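You operate a simulated robot arm through the tools that you are given. There is no shell and no other tool.

The job below is to be done with a simulated robot arm. You get a single attempt, and the scene is never put back.

JOB
Wipe both sticky trays: green pad for mango, red pad for yoghurt.
Fine: damp each pad on the alcohol dish first and put both back. What is to be rubbed or washed off counts as gone when no trace of it is left.

It is judged by the outcome, as a careful person would: the job done as asked, and still so three seconds after it is handed in. It fails if anything else is knocked over, pushed out of place, dropped, spilled or broken.

ROBOT AND FRAMES
A 7-joint arm with a two-finger parallel gripper, fixed in place. Base frame: the origin is on the floor under the middle of its stand, x ahead of it, y to its left, z up; the work surface is at about z = 880. Lengths are in mm, angles in degrees, forces in N, time in s.
It reaches about 1372 mm from its shoulder. Its first joint turns from -149.0 to 149.0 degrees. Payload 3.43 kg.
The TCP is the grasp point between the finger pads, 30 mm short of the fingertips. In the tool frame z runs along the fingers and y along their closing line. The gripper opens to 94 mm. The fingers are 28 mm wide and 10 mm thick; the gripper's body (50 by 96 mm) begins 55 mm behind the TCP.
Orientation is that of the tool frame in the base frame, as a unit quaternion [w, x, y, z]. With the fingers straight down and closing along the base's y, the tool's x points along the base's -x, its y along +y and its z along -z.

CONTROLS
- The arm moves only by the tool arm_command. Its argument "motion" is a list of rows, each a list of 6 numbers: the shift along the tool's x, y, z in units of 20 mm (1.0 is 20 mm), then the turn, a rotation vector about the tool's x, y, z in units of 8 degrees (1.0 is 8 degrees). In form: [[tx, ty, tz, wx, wy, wz], ...]. A call has 1 to 20 rows; each row shifts and turns the commanded pose from where the row before left it, along the tool's axes as they then stand. "claw" is the gripper command, from -1 (fully open) to 1 (shut), values between in proportion, set as the call begins (left out, the last holds). A call with a number of a shift or a turn outside -1 to 1 is refused whole. Each row takes 0.2 s and may step no farther than 50 mm and 8.6 degrees from the row before; otherwise, or with a gripper value out of range, the whole call is refused. Where a pose cannot be reached the arm comes as near as it can. A force on the tool above 40 N (or 10 N above the force at the start of the call, whichever is more), or a blocked arm, ends the call early, and 0.2 s more pass. Each finger travels about 45 mm/s and halts on what it meets, pressing with about 34 N; the grip force reading is that of the motor and also rises with nothing between the fingers. The clock runs only during rows and for 0.2 s after the last one: add rows that do not move to give the fingers time. The reply holds the time, the measured pose of the TCP, the force on the tool along the base axes, the opening and the grip force, in the units named above and with some noise, with the torque about the TCP (base axes, N m) and any sound that the robot's microphone picked up.
- Cameras (640 x 400 px; columns grow to the right, rows downward): "scene" is fixed at [399.8, 648.9, 1641.4]; the picture's right is [-0.65, -0.76, 0.00], its down [-0.57, 0.48, -0.66] and it looks along [0.51, -0.43, -0.75] (base axes); focal length 370 px, centre (320, 200). "wrist" rides on the gripper at [76, 14, -102] in the tool frame; the picture's right is [-0.18, 0.98, 0.00], its down [-0.75, -0.14, -0.64] and it looks along [-0.63, -0.12, 0.77] (tool axes); focal length 243 px, centre (320, 200). There is no depth. A picture from a camera that has moved, and an enlarged one, comes with that camera's place and axes in the base frame and with its lens.
- get_image(camera): a new picture of that camera. The clock stands still meanwhile.
- inspect(camera, box): a new picture of the part [left, top, right, bottom] of that camera's present view, enlarged. The clock stands still meanwhile.
- finish_job(): hands the job in; it is judged then, once.

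Places have to be worked out from the pictures, the camera data and where the tool is seen. Open the gripper and draw the arm clear of the work before you hand the job in, unless the task says otherwise.

The tools are called after "Call:" as a command line: name --pt "numbers of a row" for each row, then --argument value for the rest, lists and objects as JSON in quotes. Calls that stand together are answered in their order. arm_command: Moves the arm, as the interface text tells. Its arguments: {"type":"object","properties":{"motion":{"type":"array"},"claw":{"type":"number"}},"required":["motion"]} The other tools are called the same way: get_image (camera) takes a picture; inspect (camera, box) takes an enlarged picture of a part of a camera's view; finish_job () hands the job in.

At the start:

```text
t: 0.0
eef_pos: [970.7, -184.8, 1109.1]
tcp_rot: [0.0, 0.0, 1.0, 0.0]
ft_force: [-0.6, 0.5, -0.3]
wrist_torque: [0.0, 0.01, 0.01]
grip_width: 94.0
finger_force: 0.1
```

scene: 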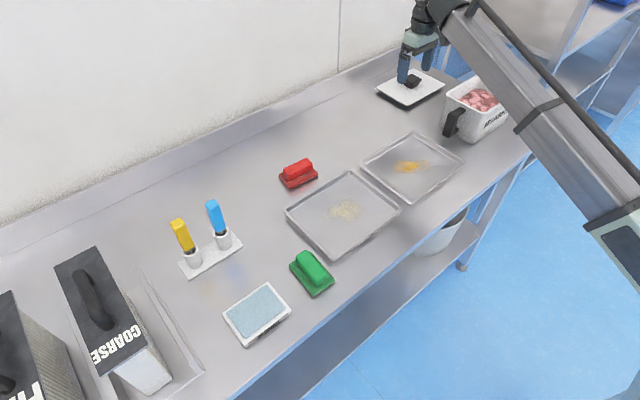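
wrist: 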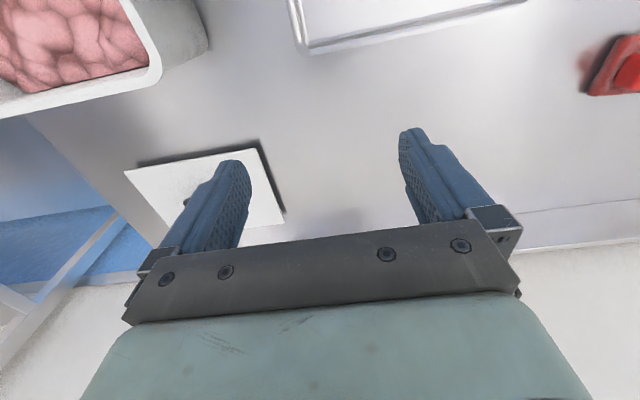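

I'll begin by looking closely at the parts of the scene before moving anything.

Call:
inspect --camera "scene" --box '[200, 220, 360, 360]'

Call:
inspect --camera "scene" --box '[260, 120, 480, 260]'

Call:
inspect --camera "scene" --box '[360, 40, 540, 150]'

Call:
inspect --camera "scene" --box '[0, 180, 260, 400]'

```text
2.86 times, centred on (280, 290) of scene
camera zoom: at [399.8, 648.9, 1641.4], right [-0.65, -0.76, 0.0], down [-0.57, 0.48, -0.66], along [0.51, -0.43, -0.75], focal length 1058 px, centre (434, -57)
```

zoom: 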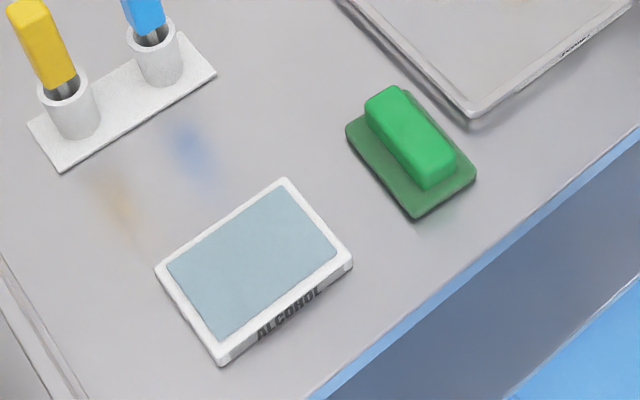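

```text
2.86 times, centred on (370, 190) of scene
camera zoom: at [399.8, 648.9, 1641.4], right [-0.65, -0.76, 0.0], down [-0.57, 0.48, -0.66], along [0.51, -0.43, -0.75], focal length 1058 px, centre (177, 229)
```

zoom: 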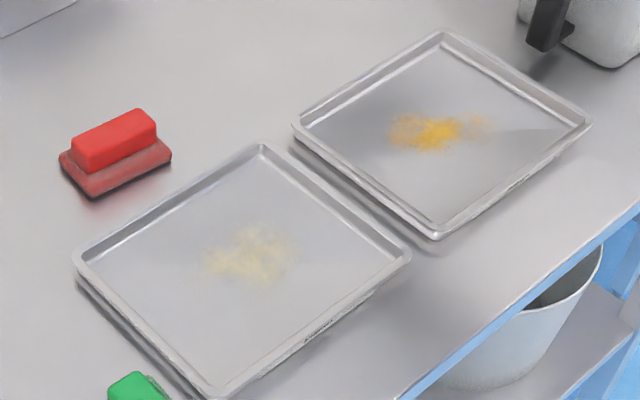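

```text
3.56 times, centred on (450, 95) of scene
camera zoom: at [399.8, 648.9, 1641.4], right [-0.65, -0.76, 0.0], down [-0.57, 0.48, -0.66], along [0.51, -0.43, -0.75], focal length 1317 px, centre (-142, 573)
```

zoom: 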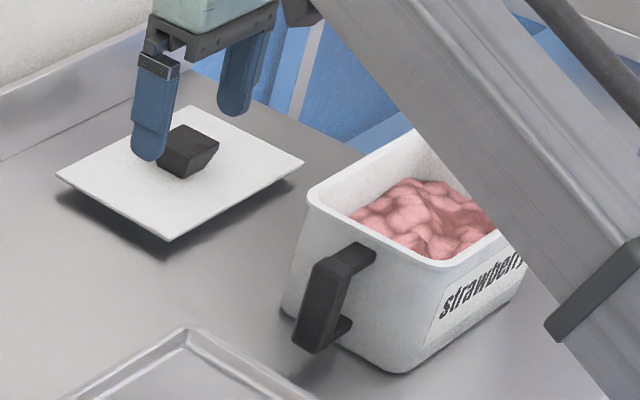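

```text
1.82 times, centred on (130, 290) of scene
camera zoom: at [399.8, 648.9, 1641.4], right [-0.65, -0.76, 0.0], down [-0.57, 0.48, -0.66], along [0.51, -0.43, -0.75], focal length 673 px, centre (666, 36)
```

zoom: 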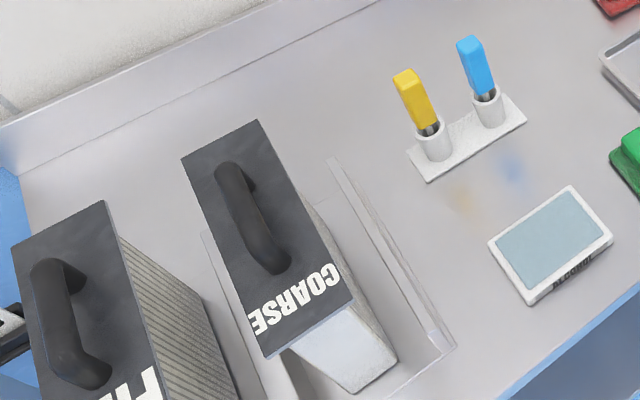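

The near tray has a pale cream stain and the far tray an orange one. Both trays have small labels on the front rim, so I'll zoom in on those and on the stains.

Call:
inspect --camera "scene" --box '[350, 220, 390, 245]'

Call:
inspect --camera "scene" --box '[420, 165, 460, 190]'

Call:
inspect --camera "scene" --box '[310, 185, 390, 235]'

Call:
inspect --camera "scene" --box '[370, 140, 450, 190]'

```text
16.00 times, centred on (370, 232) of scene
camera zoom: at [399.8, 648.9, 1641.4], right [-0.65, -0.76, 0.0], down [-0.57, 0.48, -0.66], along [0.51, -0.43, -0.75], focal length 5926 px, centre (-480, -320)
```

zoom: 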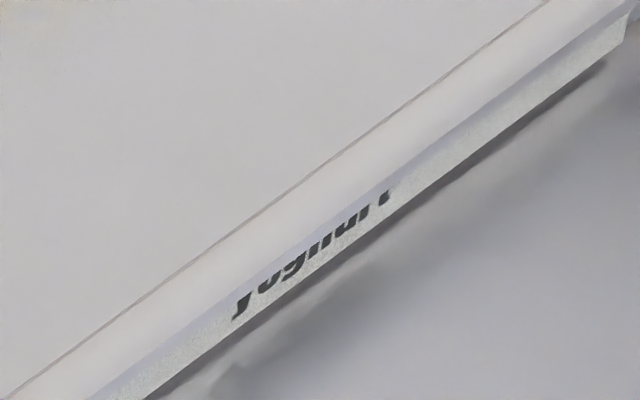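

```text
16.00 times, centred on (440, 178) of scene
camera zoom: at [399.8, 648.9, 1641.4], right [-0.65, -0.76, 0.0], down [-0.57, 0.48, -0.66], along [0.51, -0.43, -0.75], focal length 5926 px, centre (-1600, 560)
```

zoom: 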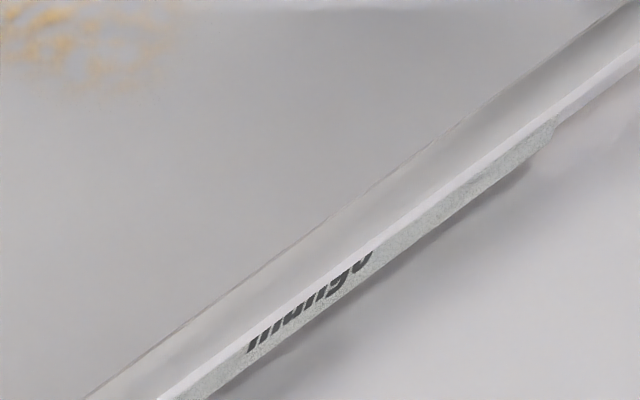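

```text
8.00 times, centred on (350, 210) of scene
camera zoom: at [399.8, 648.9, 1641.4], right [-0.65, -0.76, 0.0], down [-0.57, 0.48, -0.66], along [0.51, -0.43, -0.75], focal length 2963 px, centre (80, 120)
```

zoom: 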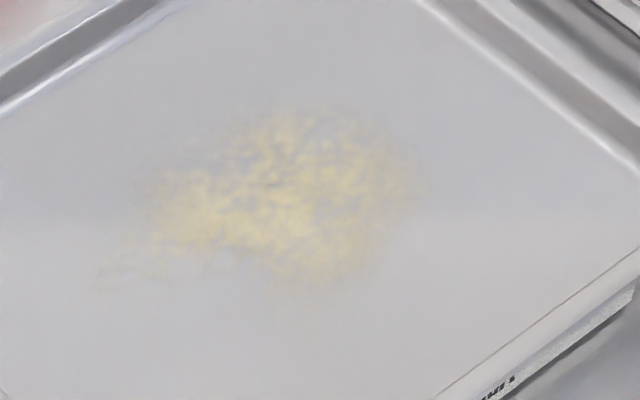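

```text
8.00 times, centred on (410, 165) of scene
camera zoom: at [399.8, 648.9, 1641.4], right [-0.65, -0.76, 0.0], down [-0.57, 0.48, -0.66], along [0.51, -0.43, -0.75], focal length 2963 px, centre (-400, 480)
```

zoom: 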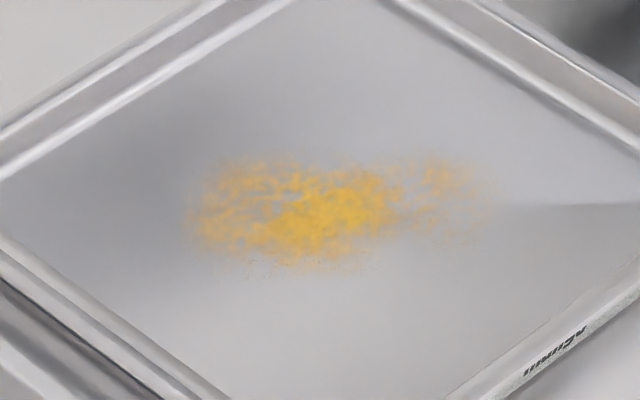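

The labels settle it: the near tray is yoghurt (red pad) and the far one is mango (green pad). I put the green pad near (749, 378), the red near (1022, 201) and the alcohol dish near (747, 527). I'll move high over the bench towards the green pad for a closer look.

Call:
arm_command --pt "0.383 0.97 0 0 0 0" --pt "0.383 0.97 0 0 0 0" --pt "0.383 0.97 0 0 0 0" --pt "0.383 0.97 0 0 0 0" --pt "0.383 0.97 0 0 0 0" --pt "0.383 0.97 0 0 0 0" --pt "0.383 0.97 0 0 0 0" --pt "0.383 0.97 0 0 0 0" --pt "0.383 0.97 0 0 0 0" --pt "0.383 0.97 0 0 0 0" --pt "0.383 0.97 0 0 0 0" --pt "0.383 0.97 0 0 0 0" --pt "0.383 0.97 0 0 0 0" --pt "0.383 0.97 0 0 0 0" --pt "0.383 0.97 0 0 0 0" --pt "0.383 0.97 0 0 0 0" --pt "0.383 0.97 0 0 0 0" --pt "0.383 0.97 0 0 0 0" --pt "0.383 0.97 0 0 0 0" --pt "0.383 0.97 0 0 0 0" --claw -1

```text
t: 4.2
eef_pos: [815.6, 206.8, 1110.2]
tcp_rot: [0.0, -0.001, 1.0, 0.0]
ft_force: [-0.2, 0.9, -0.1]
wrist_torque: [0.0, -0.01, 0.02]
grip_width: 94.1
finger_force: 0.0
```

The arm moved cleanly to (816, 207, 1110). I'll take pictures here to see the red pad and yoghurt tray from above.

Call:
get_image --camera "wrist"

Call:
get_image --camera "scene"

```text
taken
camera wrist: at [739.4, 221.3, 1212.4], right [0.18, 0.98, 0.0], down [0.75, -0.14, 0.64], along [0.63, -0.12, -0.77], focal length 243 px, centre (320, 200)
```

wrist: 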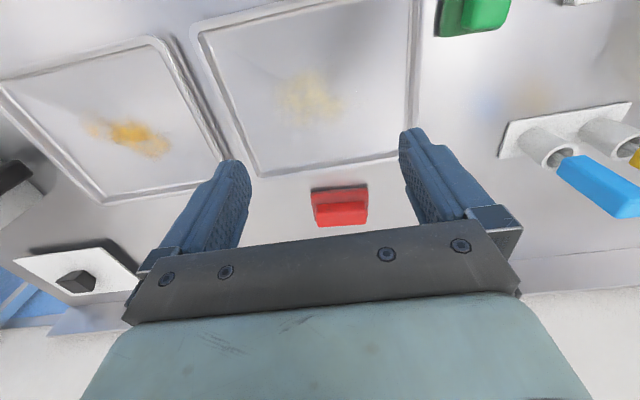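

```text
taken
```

scene: 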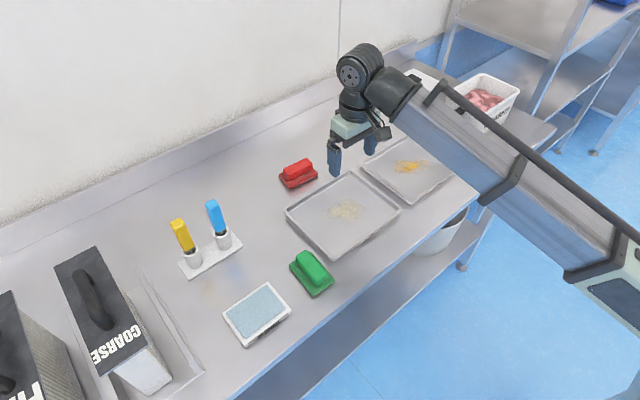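

Red pad's front edge agrees between both cameras, roughly from (982, 160) to (991, 252), so it is yawed about -5°. Next I move over the green pad and look down.

Call:
arm_command --pt "0.37 0.95 0 0 0 0" --pt "0.37 0.95 0 0 0 0" --pt "0.37 0.95 0 0 0 0" --pt "0.37 0.95 0 0 0 0" --pt "0.37 0.95 0 0 0 0" --pt "0.37 0.95 0 0 0 0" --pt "0.37 0.95 0 0 0 0" --pt "0.37 0.95 0 0 0 0" --pt "0.37 0.95 0 0 0 0" --pt "0 0 0.8 0 0 0" --pt "0 0 0.8 0 0 0"

Call:
get_image --camera "wrist"

Call:
get_image --camera "scene"

```text
t: 6.6
eef_pos: [750.2, 374.2, 1075.7]
tcp_rot: [0.0, -0.001, 1.0, 0.0]
ft_force: [-0.9, -0.9, 0.1]
wrist_torque: [-0.04, 0.01, -0.03]
grip_width: 93.9
finger_force: 0.0
```

```text
taken
camera wrist: at [673.0, 389.6, 1178.1], right [0.18, 0.98, 0.0], down [0.75, -0.14, 0.64], along [0.63, -0.12, -0.77], focal length 243 px, centre (320, 200)
```

wrist: 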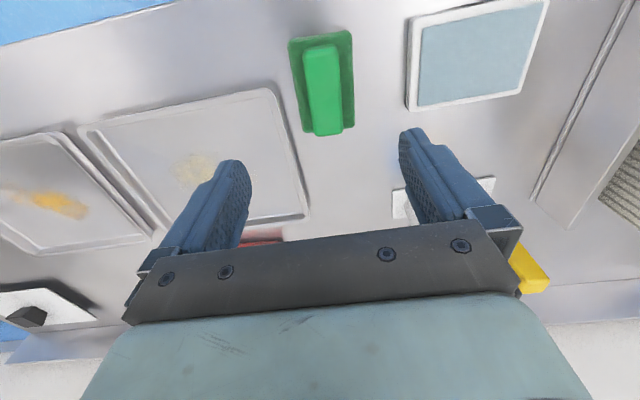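

```text
taken
```

scene: 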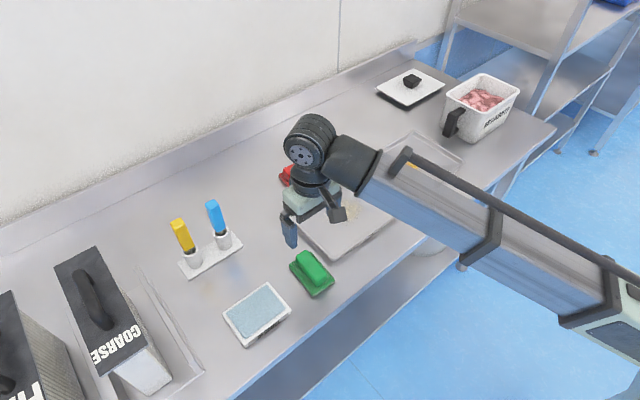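

The green pad is directly below, centred around (750, 380) and yawed about -4°. I'll zoom in to measure its handle and height.

Call:
inspect --camera "wrist" --box '[260, 10, 420, 150]'

Call:
inspect --camera "scene" --box '[280, 235, 350, 305]'

Call:
inspect --camera "wrist" --box '[390, 0, 560, 120]'

Call:
inspect --camera "scene" --box '[215, 275, 300, 350]'

```text
2.86 times, centred on (340, 80) of wrist
camera zoom: at [673.0, 389.6, 1178.1], right [0.18, 0.98, 0.0], down [0.75, -0.14, 0.64], along [0.63, -0.12, -0.77], focal length 693 px, centre (263, 543)
```

zoom: 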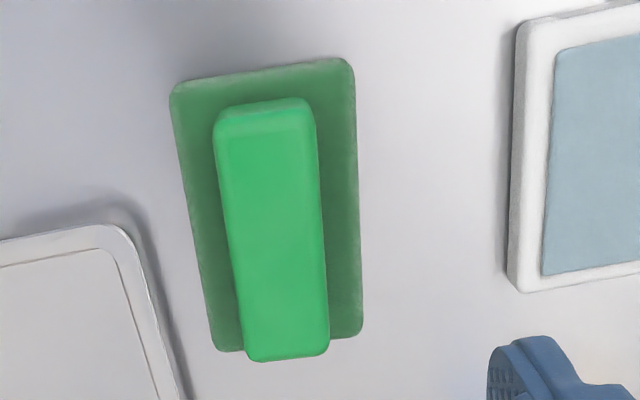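

```text
5.71 times, centred on (315, 270) of scene
camera zoom: at [399.8, 648.9, 1641.4], right [-0.65, -0.76, 0.0], down [-0.57, 0.48, -0.66], along [0.51, -0.43, -0.75], focal length 2116 px, centre (349, -200)
```

zoom: 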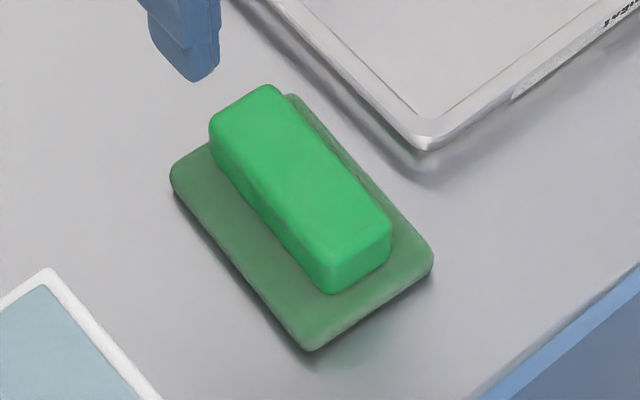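

```text
3.33 times, centred on (475, 60) of wrist
camera zoom: at [673.0, 389.6, 1178.1], right [0.18, 0.98, 0.0], down [0.75, -0.14, 0.64], along [0.63, -0.12, -0.77], focal length 809 px, centre (-197, 667)
```

zoom: 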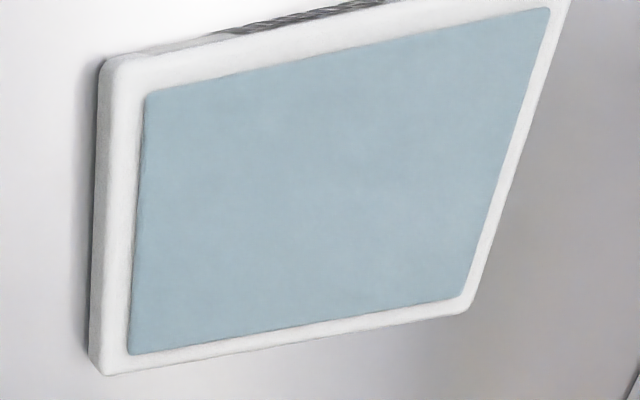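

```text
5.33 times, centred on (258, 312) of scene
camera zoom: at [399.8, 648.9, 1641.4], right [-0.65, -0.76, 0.0], down [-0.57, 0.48, -0.66], along [0.51, -0.43, -0.75], focal length 1975 px, centre (653, -400)
```

zoom: 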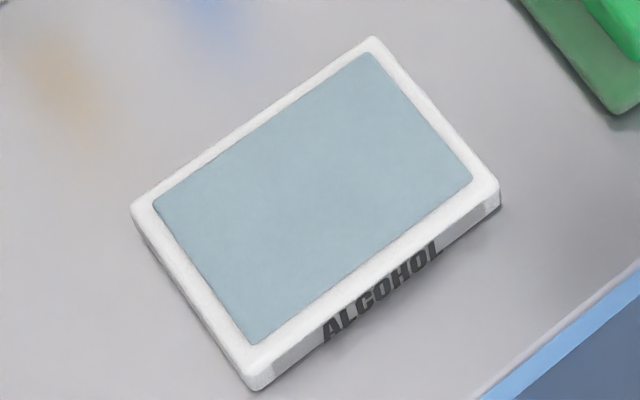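

The handle is about 33 mm wide and 80 mm long, its top near z = 915, with its centre at about (751, 379) and a yaw of -4°. I turn the tool to match, shift over it and go partway down.

Call:
arm_command --pt "0 0.25 0 0 0 0.5" --pt "0 0 1 0 0 0" --pt "0 0 1 0 0 0" --pt "0 0 1 0 0 0" --pt "0 0 1 0 0 0" --pt "0 0 1 0 0 0" --pt "0 0 0.8 0 0 0"

Call:
get_image --camera "wrist"

Call:
inspect --camera "scene" --box '[240, 190, 380, 320]'

```text
t: 8.2
eef_pos: [747.4, 379.8, 963.1]
tcp_rot: [0.0, 0.035, 0.999, 0.0]
ft_force: [0.2, -0.1, 0.3]
wrist_torque: [0.02, -0.01, 0.01]
grip_width: 94.0
finger_force: 0.0
```

```text
taken
camera wrist: at [672.3, 401.7, 1064.6], right [0.25, 0.97, 0.0], down [0.74, -0.19, 0.64], along [0.62, -0.16, -0.77], focal length 243 px, centre (320, 200)
```

wrist: 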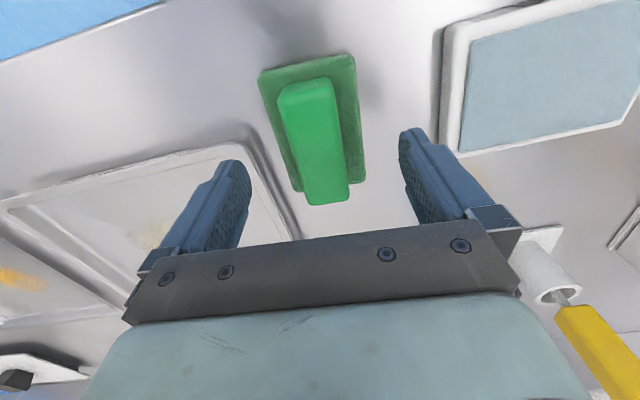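

```text
3.08 times, centred on (310, 255) of scene
camera zoom: at [399.8, 648.9, 1641.4], right [-0.65, -0.76, 0.0], down [-0.57, 0.48, -0.66], along [0.51, -0.43, -0.75], focal length 1140 px, centre (351, 31)
```

zoom: 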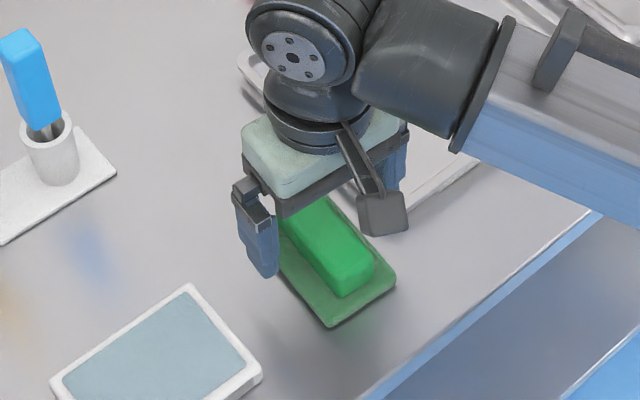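

The measured pose lines up with the handle, whose centre works out at about (752, 379). I'll lower to a TCP of about 926 so the fingertips stay clear of the base plate, and let it settle.

Call:
arm_command --pt "-0.1 0 0.6 0 0 0.1" --pt "0 0 0.6 0 0 0" --pt "0 0 0.55 0 0 0" --pt "0 0 0 0 0 0" --pt "0 0 0 0 0 0"

Call:
get_image --camera "wrist"

Call:
inspect --camera "scene" --box '[260, 210, 360, 310]'

```text
t: 9.4
eef_pos: [752.2, 379.3, 927.2]
tcp_rot: [0.0, 0.041, 0.999, 0.001]
ft_force: [0.7, 0.7, -0.5]
wrist_torque: [0.05, 0.0, 0.0]
grip_width: 94.4
finger_force: 0.1
```

```text
taken
camera wrist: at [676.7, 401.2, 1029.9], right [0.27, 0.96, 0.0], down [0.74, -0.2, 0.64], along [0.62, -0.17, -0.77], focal length 243 px, centre (320, 200)
```

wrist: 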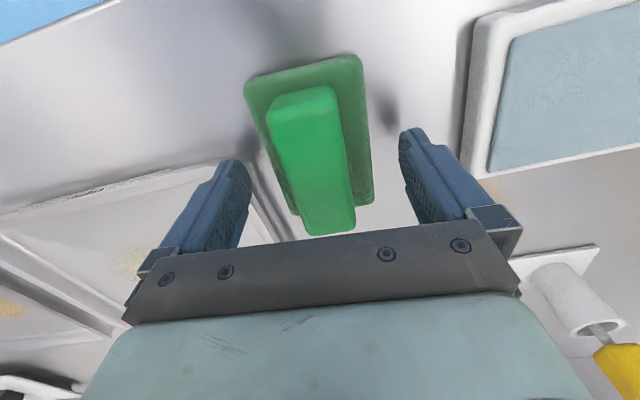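

```text
4.00 times, centred on (310, 260) of scene
camera zoom: at [399.8, 648.9, 1641.4], right [-0.65, -0.76, 0.0], down [-0.57, 0.48, -0.66], along [0.51, -0.43, -0.75], focal length 1482 px, centre (360, -40)
```

zoom: 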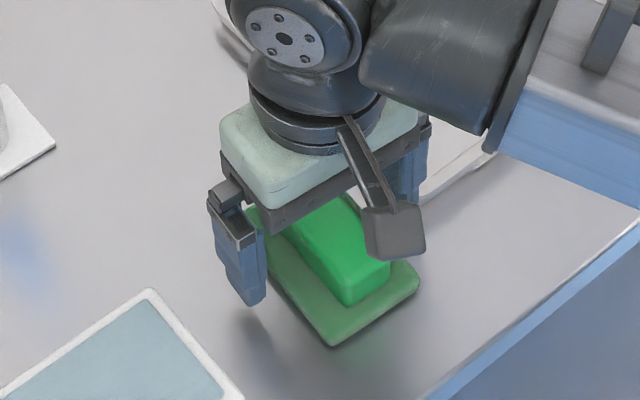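

The fingers straddle the handle at (752, 379, 927). I close the gripper and hold still to let it clamp.

Call:
arm_command --pt "0 0 0 0 0 0" --pt "0 0 0 0 0 0" --pt "0 0 0 0 0 0" --pt "0 0 0 0 0 0" --pt "0 0 0 0 0 0" --pt "0 0 0 0 0 0" --claw 1

Call:
inspect --camera "scene" --box '[260, 210, 360, 310]'

Call:
get_image --camera "wrist"

```text
t: 10.8
eef_pos: [751.4, 379.2, 927.4]
tcp_rot: [0.0, 0.042, 0.999, 0.001]
ft_force: [0.2, -0.9, -0.3]
wrist_torque: [0.01, 0.02, 0.01]
grip_width: 37.8
finger_force: 34.2
```

```text
4.00 times, centred on (310, 260) of scene
camera zoom: at [399.8, 648.9, 1641.4], right [-0.65, -0.76, 0.0], down [-0.57, 0.48, -0.66], along [0.51, -0.43, -0.75], focal length 1482 px, centre (360, -40)
```

zoom: 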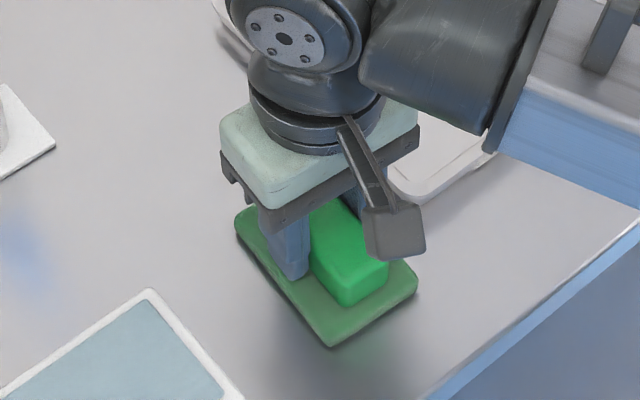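

```text
taken
camera wrist: at [676.6, 401.3, 1030.0], right [0.27, 0.96, 0.0], down [0.74, -0.2, 0.64], along [0.62, -0.17, -0.77], focal length 243 px, centre (320, 200)
```

wrist: 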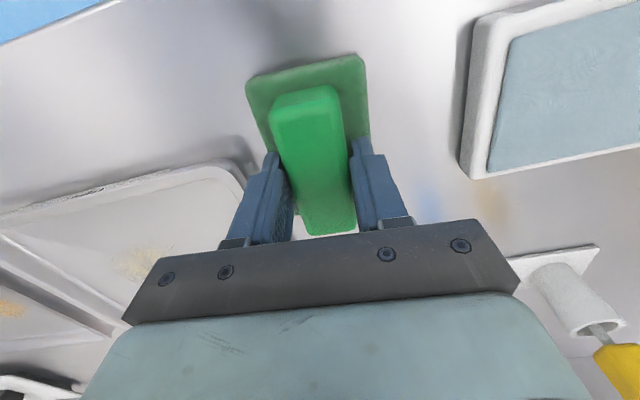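

The handle is gripped at 37.8 mm wide with 34 N. I lift 60 mm and turn so the pad's long side lies along y, matching the alcohol dish.

Call:
arm_command --pt "0 0 -0.5 0 0 0" --pt "0 0 -1 0 0 0" --pt "0 0 -1 0 0 0" --pt "0 0 -1 0 0 0" --pt "0 0 0 0 0 -0.9875" --pt "0 0 0 0 0 -0.9875" --pt "0 0 0 0 0 -0.9875" --pt "0 0 0 0 0 -0.9875" --pt "0 0 0 0 0 -0.9875" --pt "0 0 0 0 0 -0.9875" --pt "0 0 0 0 0 -0.9875" --pt "0 0 0 0 0 -0.9875" --pt "0 0 0 0 0 -0.9875" --pt "0 0 0 0 0 -0.9875" --pt "0 0 0 0 0 -0.9875" --pt "0 0 0 0 0 -0.9875" --pt "0 0 0 0 0 0"

Call:
get_image --camera "scene"

Call:
get_image --camera "wrist"

```text
t: 14.4
eef_pos: [751.8, 379.7, 995.3]
tcp_rot: [0.0, 0.708, -0.706, 0.0]
ft_force: [0.8, -0.1, -0.5]
wrist_torque: [0.01, -0.02, -0.03]
grip_width: 37.4
finger_force: 33.9
```

```text
taken
```

scene: 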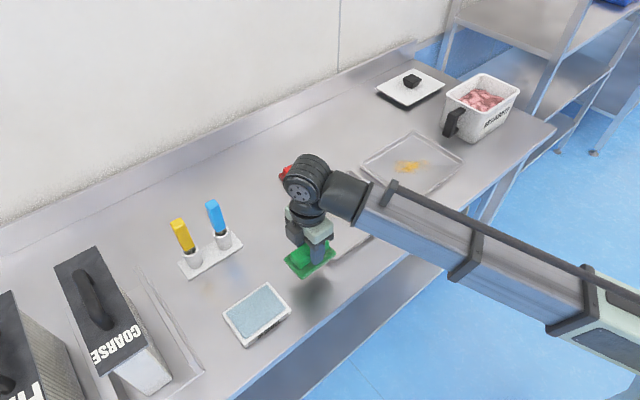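

```text
taken
camera wrist: at [737.7, 305.5, 1099.1], right [-0.98, 0.18, 0.0], down [0.14, 0.75, 0.64], along [0.12, 0.63, -0.77], focal length 243 px, centre (320, 200)
```

wrist: 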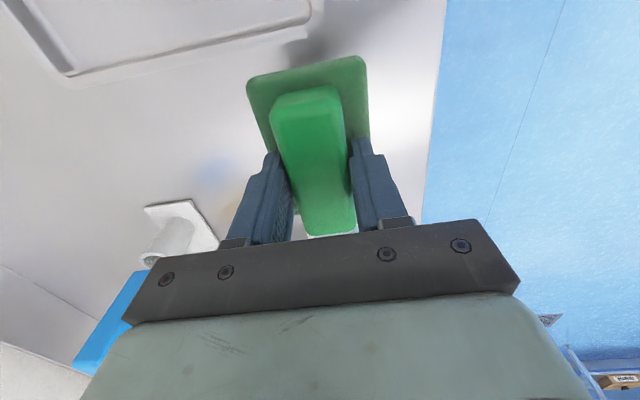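

The pad is held straight at yaw 90°, at z = 995. I carry it over the dish and lower it partway.

Call:
arm_command --pt "-0.934 0 0 0 0 0" --pt "-0.934 0 0 0 0 0" --pt "-0.934 0 0 0 0 0" --pt "-0.934 0 0 0 0 0" --pt "-0.934 0 0 0 0 0" --pt "-0.934 0 0 0 0 0" --pt "-0.934 0 0 0 0 0" --pt "-0.934 0 0 0 0 0" --pt "0 0 0.8 0 0 0" --pt "0 0 0.8 0 0 0" --pt "0 0 0 0 0 0"

Call:
inspect --camera "scene" --box '[200, 220, 340, 360]'

Call:
get_image --camera "wrist"

```text
t: 16.8
eef_pos: [752.4, 530.7, 963.2]
tcp_rot: [0.0, 0.707, -0.707, 0.0]
ft_force: [-0.2, -0.2, -1.1]
wrist_torque: [0.0, -0.02, -0.01]
grip_width: 37.7
finger_force: 33.9
```

```text
2.86 times, centred on (270, 290) of scene
camera zoom: at [399.8, 648.9, 1641.4], right [-0.65, -0.76, 0.0], down [-0.57, 0.48, -0.66], along [0.51, -0.43, -0.75], focal length 1058 px, centre (463, -57)
```

zoom: 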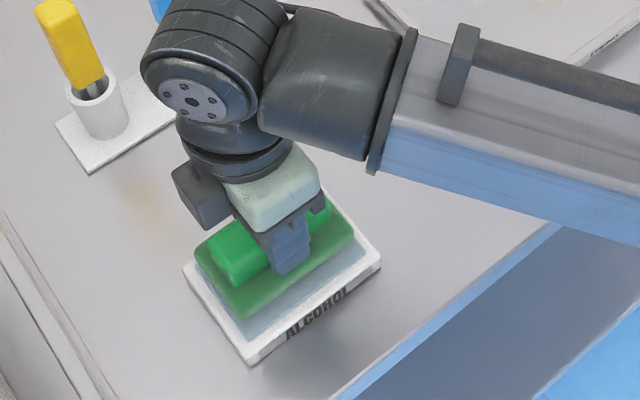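

```text
taken
camera wrist: at [737.6, 455.8, 1066.3], right [-0.98, 0.18, 0.0], down [0.14, 0.75, 0.64], along [0.12, 0.63, -0.77], focal length 243 px, centre (320, 200)
```

wrist: 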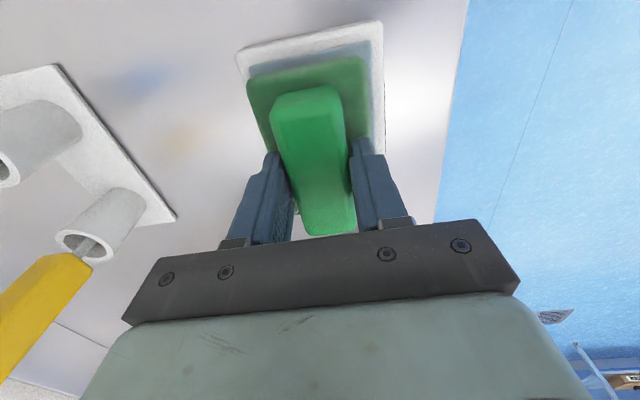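

The pad is centred over the dish's blue sponge, about 20 mm above it. I lower in small steps and watch the force.

Call:
arm_command --pt "0 0.1 0.4 0 0 0" --pt "0 0 0.3 0 0 0" --pt "0 0 0.2 0 0 0" --pt "0 0 0 0 0 0"

```text
t: 17.7
eef_pos: [750.1, 529.6, 951.0]
tcp_rot: [-0.002, 0.707, -0.707, 0.001]
ft_force: [-4.9, -2.2, 13.9]
wrist_torque: [0.0, 0.0, 0.06]
grip_width: 37.7
finger_force: 34.2
stopped in row 4: the force on the tool passed its limit at 42 N (the readings are from after the stop); the commanded pose is now the measured one
```

Contact came at z ≈ 951, with about 14 N remaining. I'll check how the pad sits on the dish.

Call:
inspect --camera "scene" --box '[215, 255, 315, 355]'

Call:
get_image --camera "wrist"

```text
4.00 times, centred on (265, 305) of scene
camera zoom: at [399.8, 648.9, 1641.4], right [-0.65, -0.76, 0.0], down [-0.57, 0.48, -0.66], along [0.51, -0.43, -0.75], focal length 1482 px, centre (540, -220)
```

zoom: 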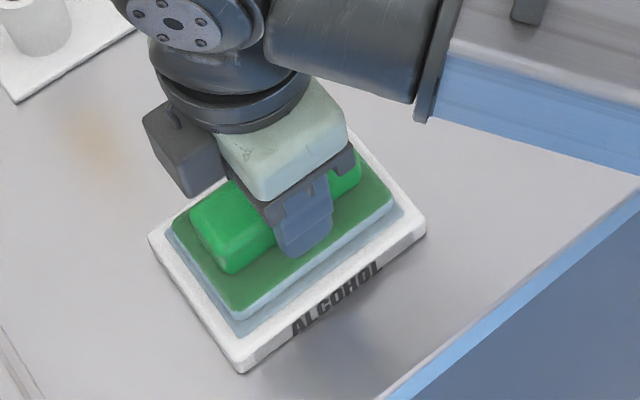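

```text
taken
camera wrist: at [735.0, 454.9, 1053.7], right [-0.98, 0.18, 0.0], down [0.14, 0.75, 0.64], along [0.12, 0.63, -0.77], focal length 243 px, centre (320, 200)
```

wrist: 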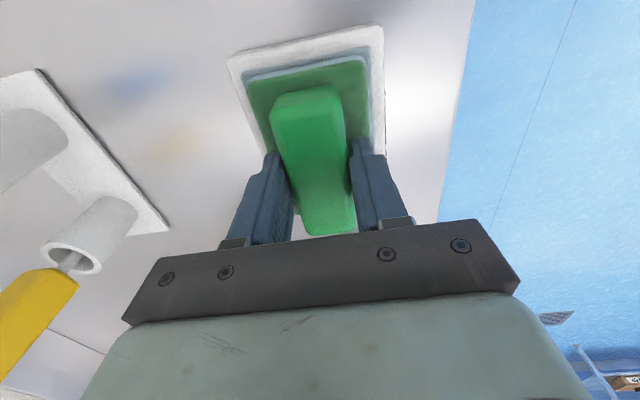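

The pad sits flat within the sponge, inside the white rim. I hold it pressed there for a couple of seconds, so it soaks up without pushing the dish.

Call:
arm_command --pt "0 0 0.05 0 0 0" --pt "0 0 0 0 0 0" --pt "0 0 0 0 0 0" --pt "0 0 0 0 0 0" --pt "0 0 0 0 0 0" --pt "0 0 0 0 0 0" --pt "0 0 0 0 0 0" --pt "0 0 0 0 0 0" --pt "0 0 0 0 0 0" --pt "0 0 0 0 0 0"

```text
t: 19.9
eef_pos: [750.1, 530.6, 951.4]
tcp_rot: [-0.002, 0.707, -0.707, 0.0]
ft_force: [2.2, -1.3, 39.8]
wrist_torque: [0.03, -0.1, -0.03]
grip_width: 37.7
finger_force: 33.8
```

Pressing registers about 40 N, so the pad has had firm contact. I lift off and check the pad and the dish.

Call:
arm_command --pt "0 0 -0.4 0 0 0" --pt "0 0 -1 0 0 0" --pt "0 0 -1 0 0 0" --pt "0 0 0 0 0 0"

Call:
inspect --camera "scene" --box '[215, 235, 315, 355]'

Call:
get_image --camera "wrist"

```text
t: 20.9
eef_pos: [751.6, 529.4, 997.7]
tcp_rot: [-0.001, 0.707, -0.707, -0.001]
ft_force: [0.9, 0.5, -0.7]
wrist_torque: [0.0, -0.03, -0.03]
grip_width: 37.5
finger_force: 34.2
```

```text
3.33 times, centred on (265, 295) of scene
camera zoom: at [399.8, 648.9, 1641.4], right [-0.65, -0.76, 0.0], down [-0.57, 0.48, -0.66], along [0.51, -0.43, -0.75], focal length 1235 px, centre (503, -117)
```

zoom: 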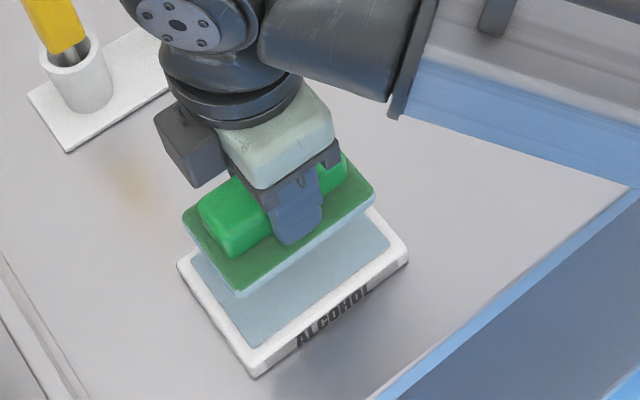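

```text
taken
camera wrist: at [736.2, 454.1, 1100.6], right [-0.98, 0.18, 0.0], down [0.14, 0.75, 0.64], along [0.12, 0.63, -0.77], focal length 243 px, centre (320, 200)
```

wrist: 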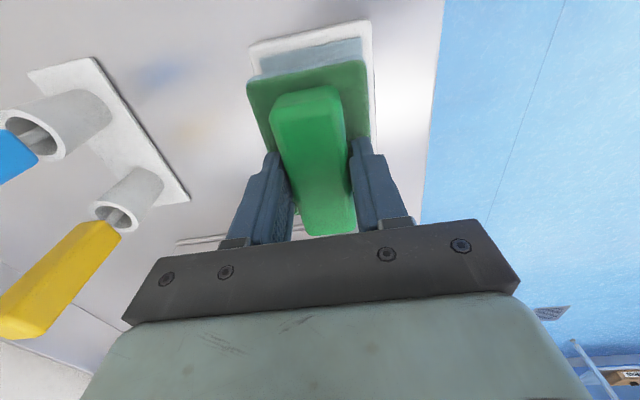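

The pad's edge is now bluish, so it looks damp, and the dish hasn't moved. I back off toward the pad's home area and turn to yaw 0 there, before crossing to the mango tray.

Call:
arm_command --pt "0.95 0 0 0 0 0" --pt "0.95 0 0 0 0 0" --pt "0.95 0 0 0 0 0" --pt "0.95 0 0 0 0 0" --pt "0.95 0 0 0 0 0" --pt "0.95 0 0 0 0 0" --pt "0.95 0 0 0 0 0" --pt "0.95 0 0 0 0 0" --pt "0 0 0 0 0 0.9375" --pt "0 0 0 0 0 0.9375" --pt "0 0 0 0 0 0.9375" --pt "0 0 0 0 0 0.9375" --pt "0 0 0 0 0 0.9375" --pt "0 0 0 0 0 0.9375" --pt "0 0 0 0 0 0.9375" --pt "0 0 0 0 0 0.9375" --pt "0 0 0 0 0 0.9375" --pt "0 0 0 0 0 0.9375" --pt "0 0 0 0 0 0.9375" --pt "0 0 0 0 0 0.9375"

```text
t: 25.1
eef_pos: [750.2, 378.6, 997.2]
tcp_rot: [0.001, 0.001, 1.0, 0.001]
ft_force: [-1.0, -0.6, -0.7]
wrist_torque: [0.03, 0.02, 0.0]
grip_width: 37.7
finger_force: 33.9
```

Yaw is back to 0 at (750, 379, 997). I cross over the trays at this height toward the mango stain.

Call:
arm_command --pt "-0.19 -0.97 -0.1 0 0 0" --pt "-0.19 -0.97 -0.1 0 0 0" --pt "-0.19 -0.97 -0.1 0 0 0" --pt "-0.19 -0.97 0 0 0 0" --pt "-0.19 -0.97 0 0 0 0" --pt "-0.19 -0.97 0 0 0 0" --pt "-0.19 -0.97 0 0 0 0" --pt "-0.19 -0.97 0 0 0 0" --pt "-0.19 -0.97 0 0 0 0" --pt "-0.19 -0.97 0 0 0 0" --pt "-0.19 -0.97 0 0 0 0" --pt "-0.19 -0.97 0 0 0 0" --pt "-0.19 -0.97 0 0 0 0" --pt "-0.19 -0.97 0 0 0 0" --pt "-0.19 -0.97 0 0 0 0" --pt "-0.19 -0.97 0 0 0 0" --pt "-0.19 -0.97 0 0 0 0" --pt "-0.19 -0.97 0 0 0 0" --pt "-0.19 -0.97 0 0 0 0" --pt "-0.19 -0.97 0 0 0 0"

Call:
get_image --camera "wrist"

Call:
get_image --camera "scene"

```text
t: 29.3
eef_pos: [827.1, -7.4, 1001.1]
tcp_rot: [0.002, 0.0, 1.0, 0.001]
ft_force: [-0.4, 0.0, -1.5]
wrist_torque: [0.0, 0.01, 0.01]
grip_width: 37.6
finger_force: 34.2
```

```text
taken
camera wrist: at [750.2, 8.0, 1104.5], right [0.18, 0.98, 0.0], down [0.75, -0.14, 0.64], along [0.63, -0.12, -0.77], focal length 243 px, centre (320, 200)
```

wrist: 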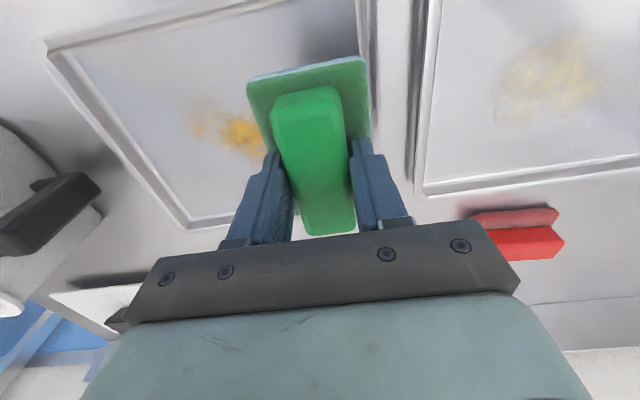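

```text
taken
```

scene: 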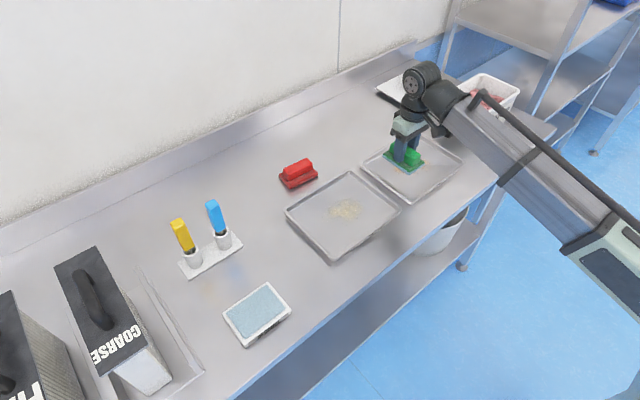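

I'm above the mango tray near its +y side. I'll zoom on the wrist view to pin down the tray's inner floor and the stain's extent.

Call:
inspect --camera "wrist" --box '[20, 0, 400, 238]'

Call:
inspect --camera "wrist" --box '[160, 70, 320, 170]'

Call:
inspect --camera "scene" --box '[350, 110, 480, 210]'

```text
1.68 times, centred on (210, 119) of wrist
camera zoom: at [750.2, 8.0, 1104.5], right [0.18, 0.98, 0.0], down [0.75, -0.14, 0.64], along [0.63, -0.12, -0.77], focal length 408 px, centre (505, 336)
```

zoom: 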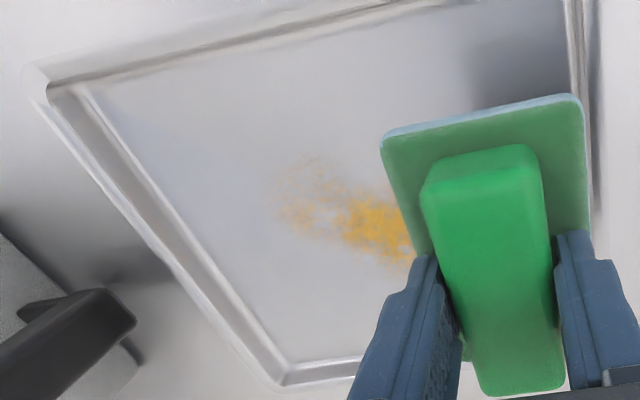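

```text
4.00 times, centred on (240, 120) of wrist
camera zoom: at [750.2, 8.0, 1104.5], right [0.18, 0.98, 0.0], down [0.75, -0.14, 0.64], along [0.63, -0.12, -0.77], focal length 970 px, centre (640, 520)
```

zoom: 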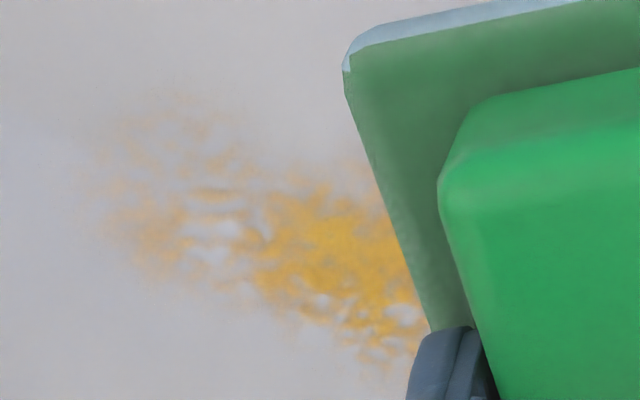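

```text
4.00 times, centred on (415, 160) of scene
camera zoom: at [399.8, 648.9, 1641.4], right [-0.65, -0.76, 0.0], down [-0.57, 0.48, -0.66], along [0.51, -0.43, -0.75], focal length 1482 px, centre (-60, 360)
```

zoom: 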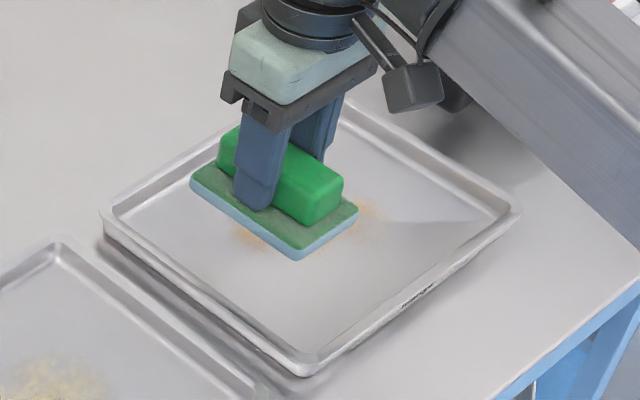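

The floor inside the rim is roughly x 750–922, y -188 to 32, and the stain spans about x 795–882, y -137 to -33. I position over the stain's +y end and descend inside the rim, easing down near the floor.

Call:
arm_command --pt "-0.65 -0.6 0 0 0 0" --pt "0 0 1 0 0 0" --pt "0 0 1 0 0 0" --pt "0 0 0.9 0 0 0" --pt "0 0 0 0 0 0" --pt "0 0 0 0 0 0"

Call:
inspect --camera "scene" --box '[350, 110, 480, 210]'

```text
t: 30.7
eef_pos: [841.0, -20.1, 943.3]
tcp_rot: [0.002, 0.0, 1.0, 0.002]
ft_force: [0.1, 0.1, -1.7]
wrist_torque: [0.01, 0.01, -0.01]
grip_width: 37.5
finger_force: 34.4
```

```text
4.00 times, centred on (415, 160) of scene
camera zoom: at [399.8, 648.9, 1641.4], right [-0.65, -0.76, 0.0], down [-0.57, 0.48, -0.66], along [0.51, -0.43, -0.75], focal length 1482 px, centre (-60, 360)
```

zoom: 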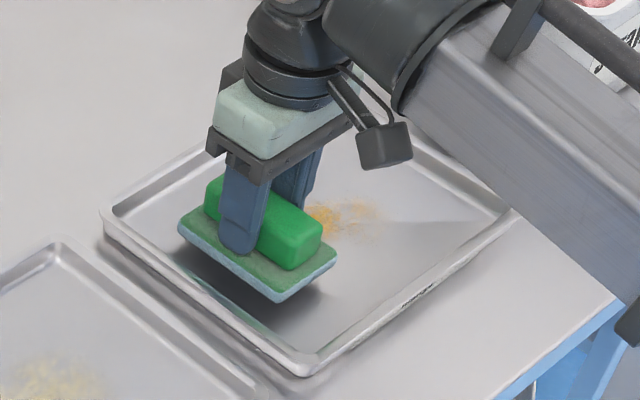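

The pad hangs inside the tray with room all round. I ease down in 1–2 mm steps to find the floor.

Call:
arm_command --pt "0 0 0.15 0 0 0" --pt "0 0 0.1 0 0 0" --pt "0 0 0.1 0 0 0" --pt "0 0 0.05 0 0 0" --pt "0 0 0.05 0 0 0" --pt "0 0 0.05 0 0 0" --pt "0 0 0 0 0 0"

```text
t: 32.3
eef_pos: [839.2, -21.5, 934.9]
tcp_rot: [0.001, 0.0, 1.0, 0.0]
ft_force: [0.0, -0.1, -0.9]
wrist_torque: [0.0, 0.03, 0.02]
grip_width: 37.5
finger_force: 34.1
```

There's no contact yet at 934.9. I continue down in 1 mm steps.

Call:
arm_command --pt "0 0 0.05 0 0 0" --pt "0 0 0.05 0 0 0" --pt "0 0 0.05 0 0 0" --pt "0 0 0 0 0 0"

```text
t: 33.3
eef_pos: [841.0, -21.6, 931.8]
tcp_rot: [0.002, -0.001, 1.0, 0.001]
ft_force: [-2.7, 1.0, 9.6]
wrist_torque: [-0.32, 0.07, -0.05]
grip_width: 37.6
finger_force: 34.2
```

Contact at 931.8 with about 10 N. I press in slightly more and sweep along -y across the stain, staying inside the rim.

Call:
arm_command --pt "0 0 0.02 0 0 0" --pt "0 -0.5 0 0 0 0" --pt "0 -0.5 0 0 0 0" --pt "0 -0.5 0 0 0 0" --pt "0 -0.5 0 0 0 0" --pt "0 -0.5 0 0 0 0" --pt "0 -0.5 0 0 0 0" --pt "0 -0.5 0 0 0 0" --pt "0 -0.5 0 0 0 0" --pt "0 -0.5 0 0 0 0" --pt "0 -0.5 0 0 0 0" --pt "0 -0.5 0 0 0 0" --pt "0 -0.5 0 0 0 0" --pt "0 0 0 0 0 0"

Call:
inspect --camera "scene" --box '[350, 110, 480, 210]'

Call:
get_image --camera "wrist"

```text
t: 34.5
eef_pos: [839.8, -56.0, 931.6]
tcp_rot: [0.003, -0.001, 1.0, 0.002]
ft_force: [-3.0, 3.1, 11.9]
wrist_torque: [-0.21, -0.01, -0.04]
grip_width: 37.6
finger_force: 33.9
stopped in row 5: the force on the tool passed its limit at 40 N (the readings are from after the stop); the commanded pose is now the measured one
```

```text
4.00 times, centred on (415, 160) of scene
camera zoom: at [399.8, 648.9, 1641.4], right [-0.65, -0.76, 0.0], down [-0.57, 0.48, -0.66], along [0.51, -0.43, -0.75], focal length 1482 px, centre (-60, 360)
```

zoom: 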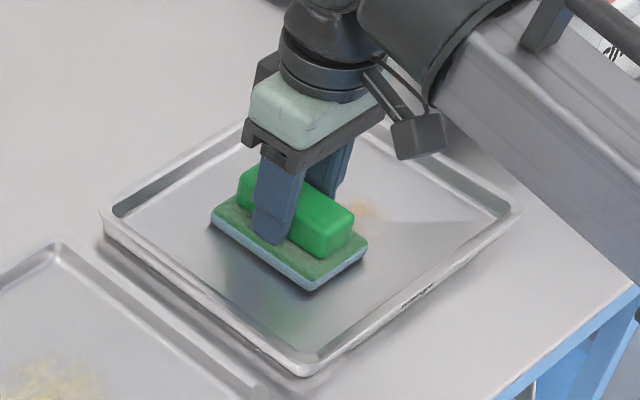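

```text
taken
camera wrist: at [762.6, -40.9, 1034.2], right [0.18, 0.98, 0.0], down [0.75, -0.14, 0.64], along [0.63, -0.11, -0.76], focal length 243 px, centre (320, 200)
```

wrist: 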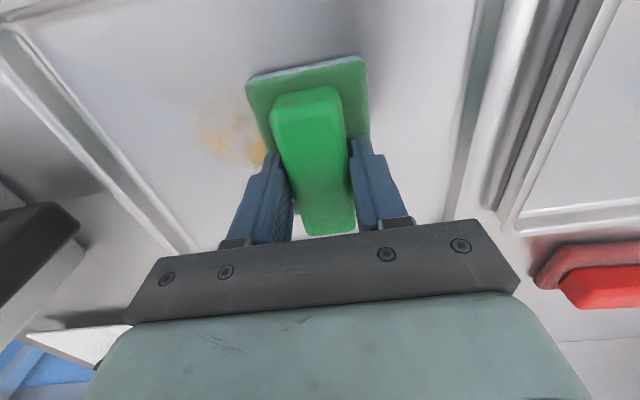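

The tray stayed put, and the sweep stopped on the force limit halfway across. I'll continue from here without pressing further.

Call:
arm_command --pt "0 -0.4 0 0 0 0" --pt "0 -0.4 0 0 0 0" --pt "0 -0.4 0 0 0 0" --pt "0 -0.4 0 0 0 0" --pt "0 -0.4 0 0 0 0" --pt "0 -0.4 0 0 0 0" --pt "0 -0.4 0 0 0 0" --pt "0 -0.4 0 0 0 0" --pt "0 -0.4 0 0 0 0" --pt "0 -0.4 0 0 0 0" --pt "0 -0.4 0 0 0 0" --pt "0 0 0 0 0 0"

Call:
inspect --camera "scene" --box '[350, 110, 480, 210]'

Call:
get_image --camera "wrist"

```text
t: 37.1
eef_pos: [839.5, -142.4, 931.4]
tcp_rot: [0.003, -0.001, 1.0, 0.002]
ft_force: [3.3, 16.2, 34.9]
wrist_torque: [0.11, 0.01, -0.01]
grip_width: 37.7
finger_force: 34.2
```

```text
4.00 times, centred on (415, 160) of scene
camera zoom: at [399.8, 648.9, 1641.4], right [-0.65, -0.76, 0.0], down [-0.57, 0.48, -0.66], along [0.51, -0.43, -0.75], focal length 1482 px, centre (-60, 360)
```

zoom: 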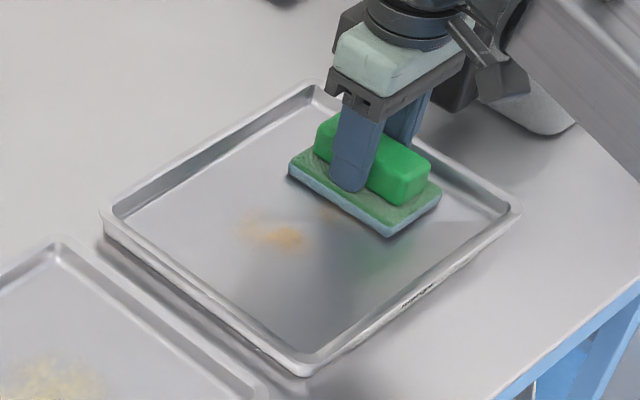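

```text
taken
camera wrist: at [762.2, -127.4, 1033.8], right [0.18, 0.98, 0.01], down [0.75, -0.14, 0.65], along [0.64, -0.11, -0.76], focal length 243 px, centre (320, 200)
```

wrist: 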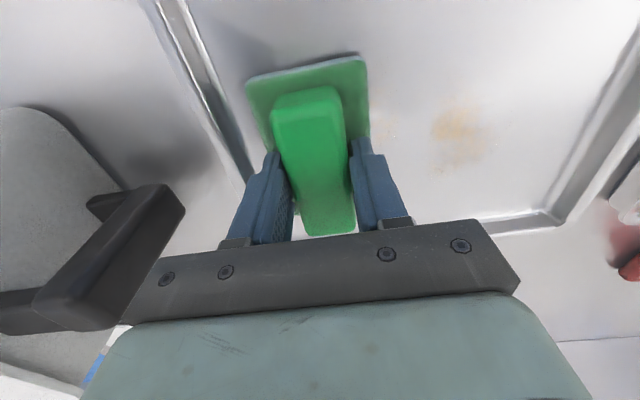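

The stain is clearly fading and the tray hasn't moved. I ease the pressure slightly and sweep back in +y.

Call:
arm_command --pt "0 0 -0.02 0 0 0" --pt "0 0.4 0 0 0 0" --pt "0 0.4 0 0 0 0" --pt "0 0.4 0 0 0 0" --pt "0 0.4 0 0 0 0" --pt "0 0.4 0 0 0 0" --pt "0 0.4 0 0 0 0" --pt "0 0.4 0 0 0 0" --pt "0 0.4 0 0 0 0" --pt "0 0.4 0 0 0 0" --pt "0 0.4 0 0 0 0" --pt "0 0.4 0 0 0 0" --pt "0 0.4 0 0 0 0" --pt "0 0.4 0 0 0 0" --pt "0 0.4 0 0 0 0" --pt "0 0 0 0 0 0"

Call:
inspect --camera "scene" --box '[350, 110, 480, 210]'

Call:
get_image --camera "wrist"

```text
t: 40.5
eef_pos: [839.7, -32.8, 932.9]
tcp_rot: [0.001, -0.001, 1.0, 0.002]
ft_force: [-0.3, -0.9, -1.9]
wrist_torque: [-0.02, -0.01, 0.01]
grip_width: 37.5
finger_force: 34.3
```

```text
4.00 times, centred on (415, 160) of scene
camera zoom: at [399.8, 648.9, 1641.4], right [-0.65, -0.76, 0.0], down [-0.57, 0.48, -0.66], along [0.51, -0.43, -0.75], focal length 1482 px, centre (-60, 360)
```

zoom: 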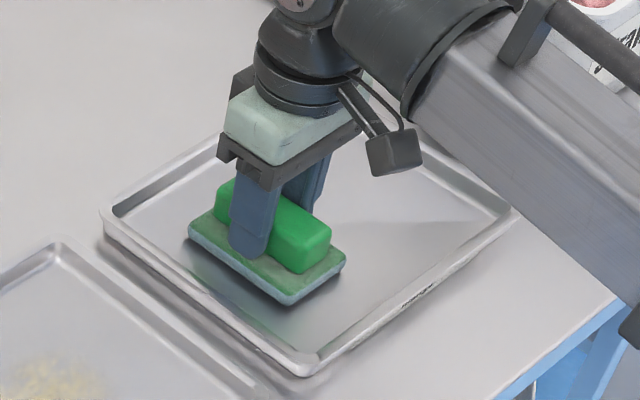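

```text
taken
camera wrist: at [763.1, -16.9, 1034.1], right [0.18, 0.98, 0.0], down [0.75, -0.14, 0.64], along [0.63, -0.11, -0.76], focal length 243 px, centre (320, 200)
```

wrist: 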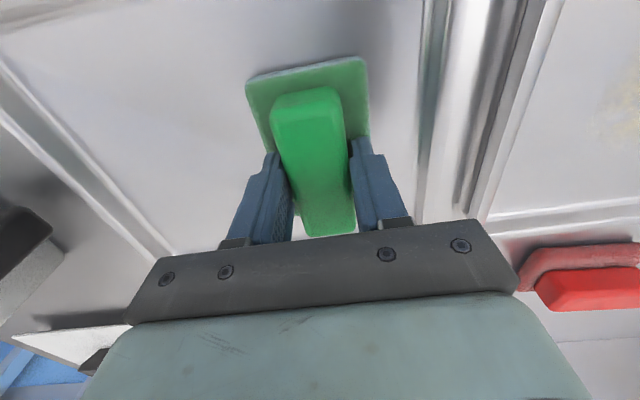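

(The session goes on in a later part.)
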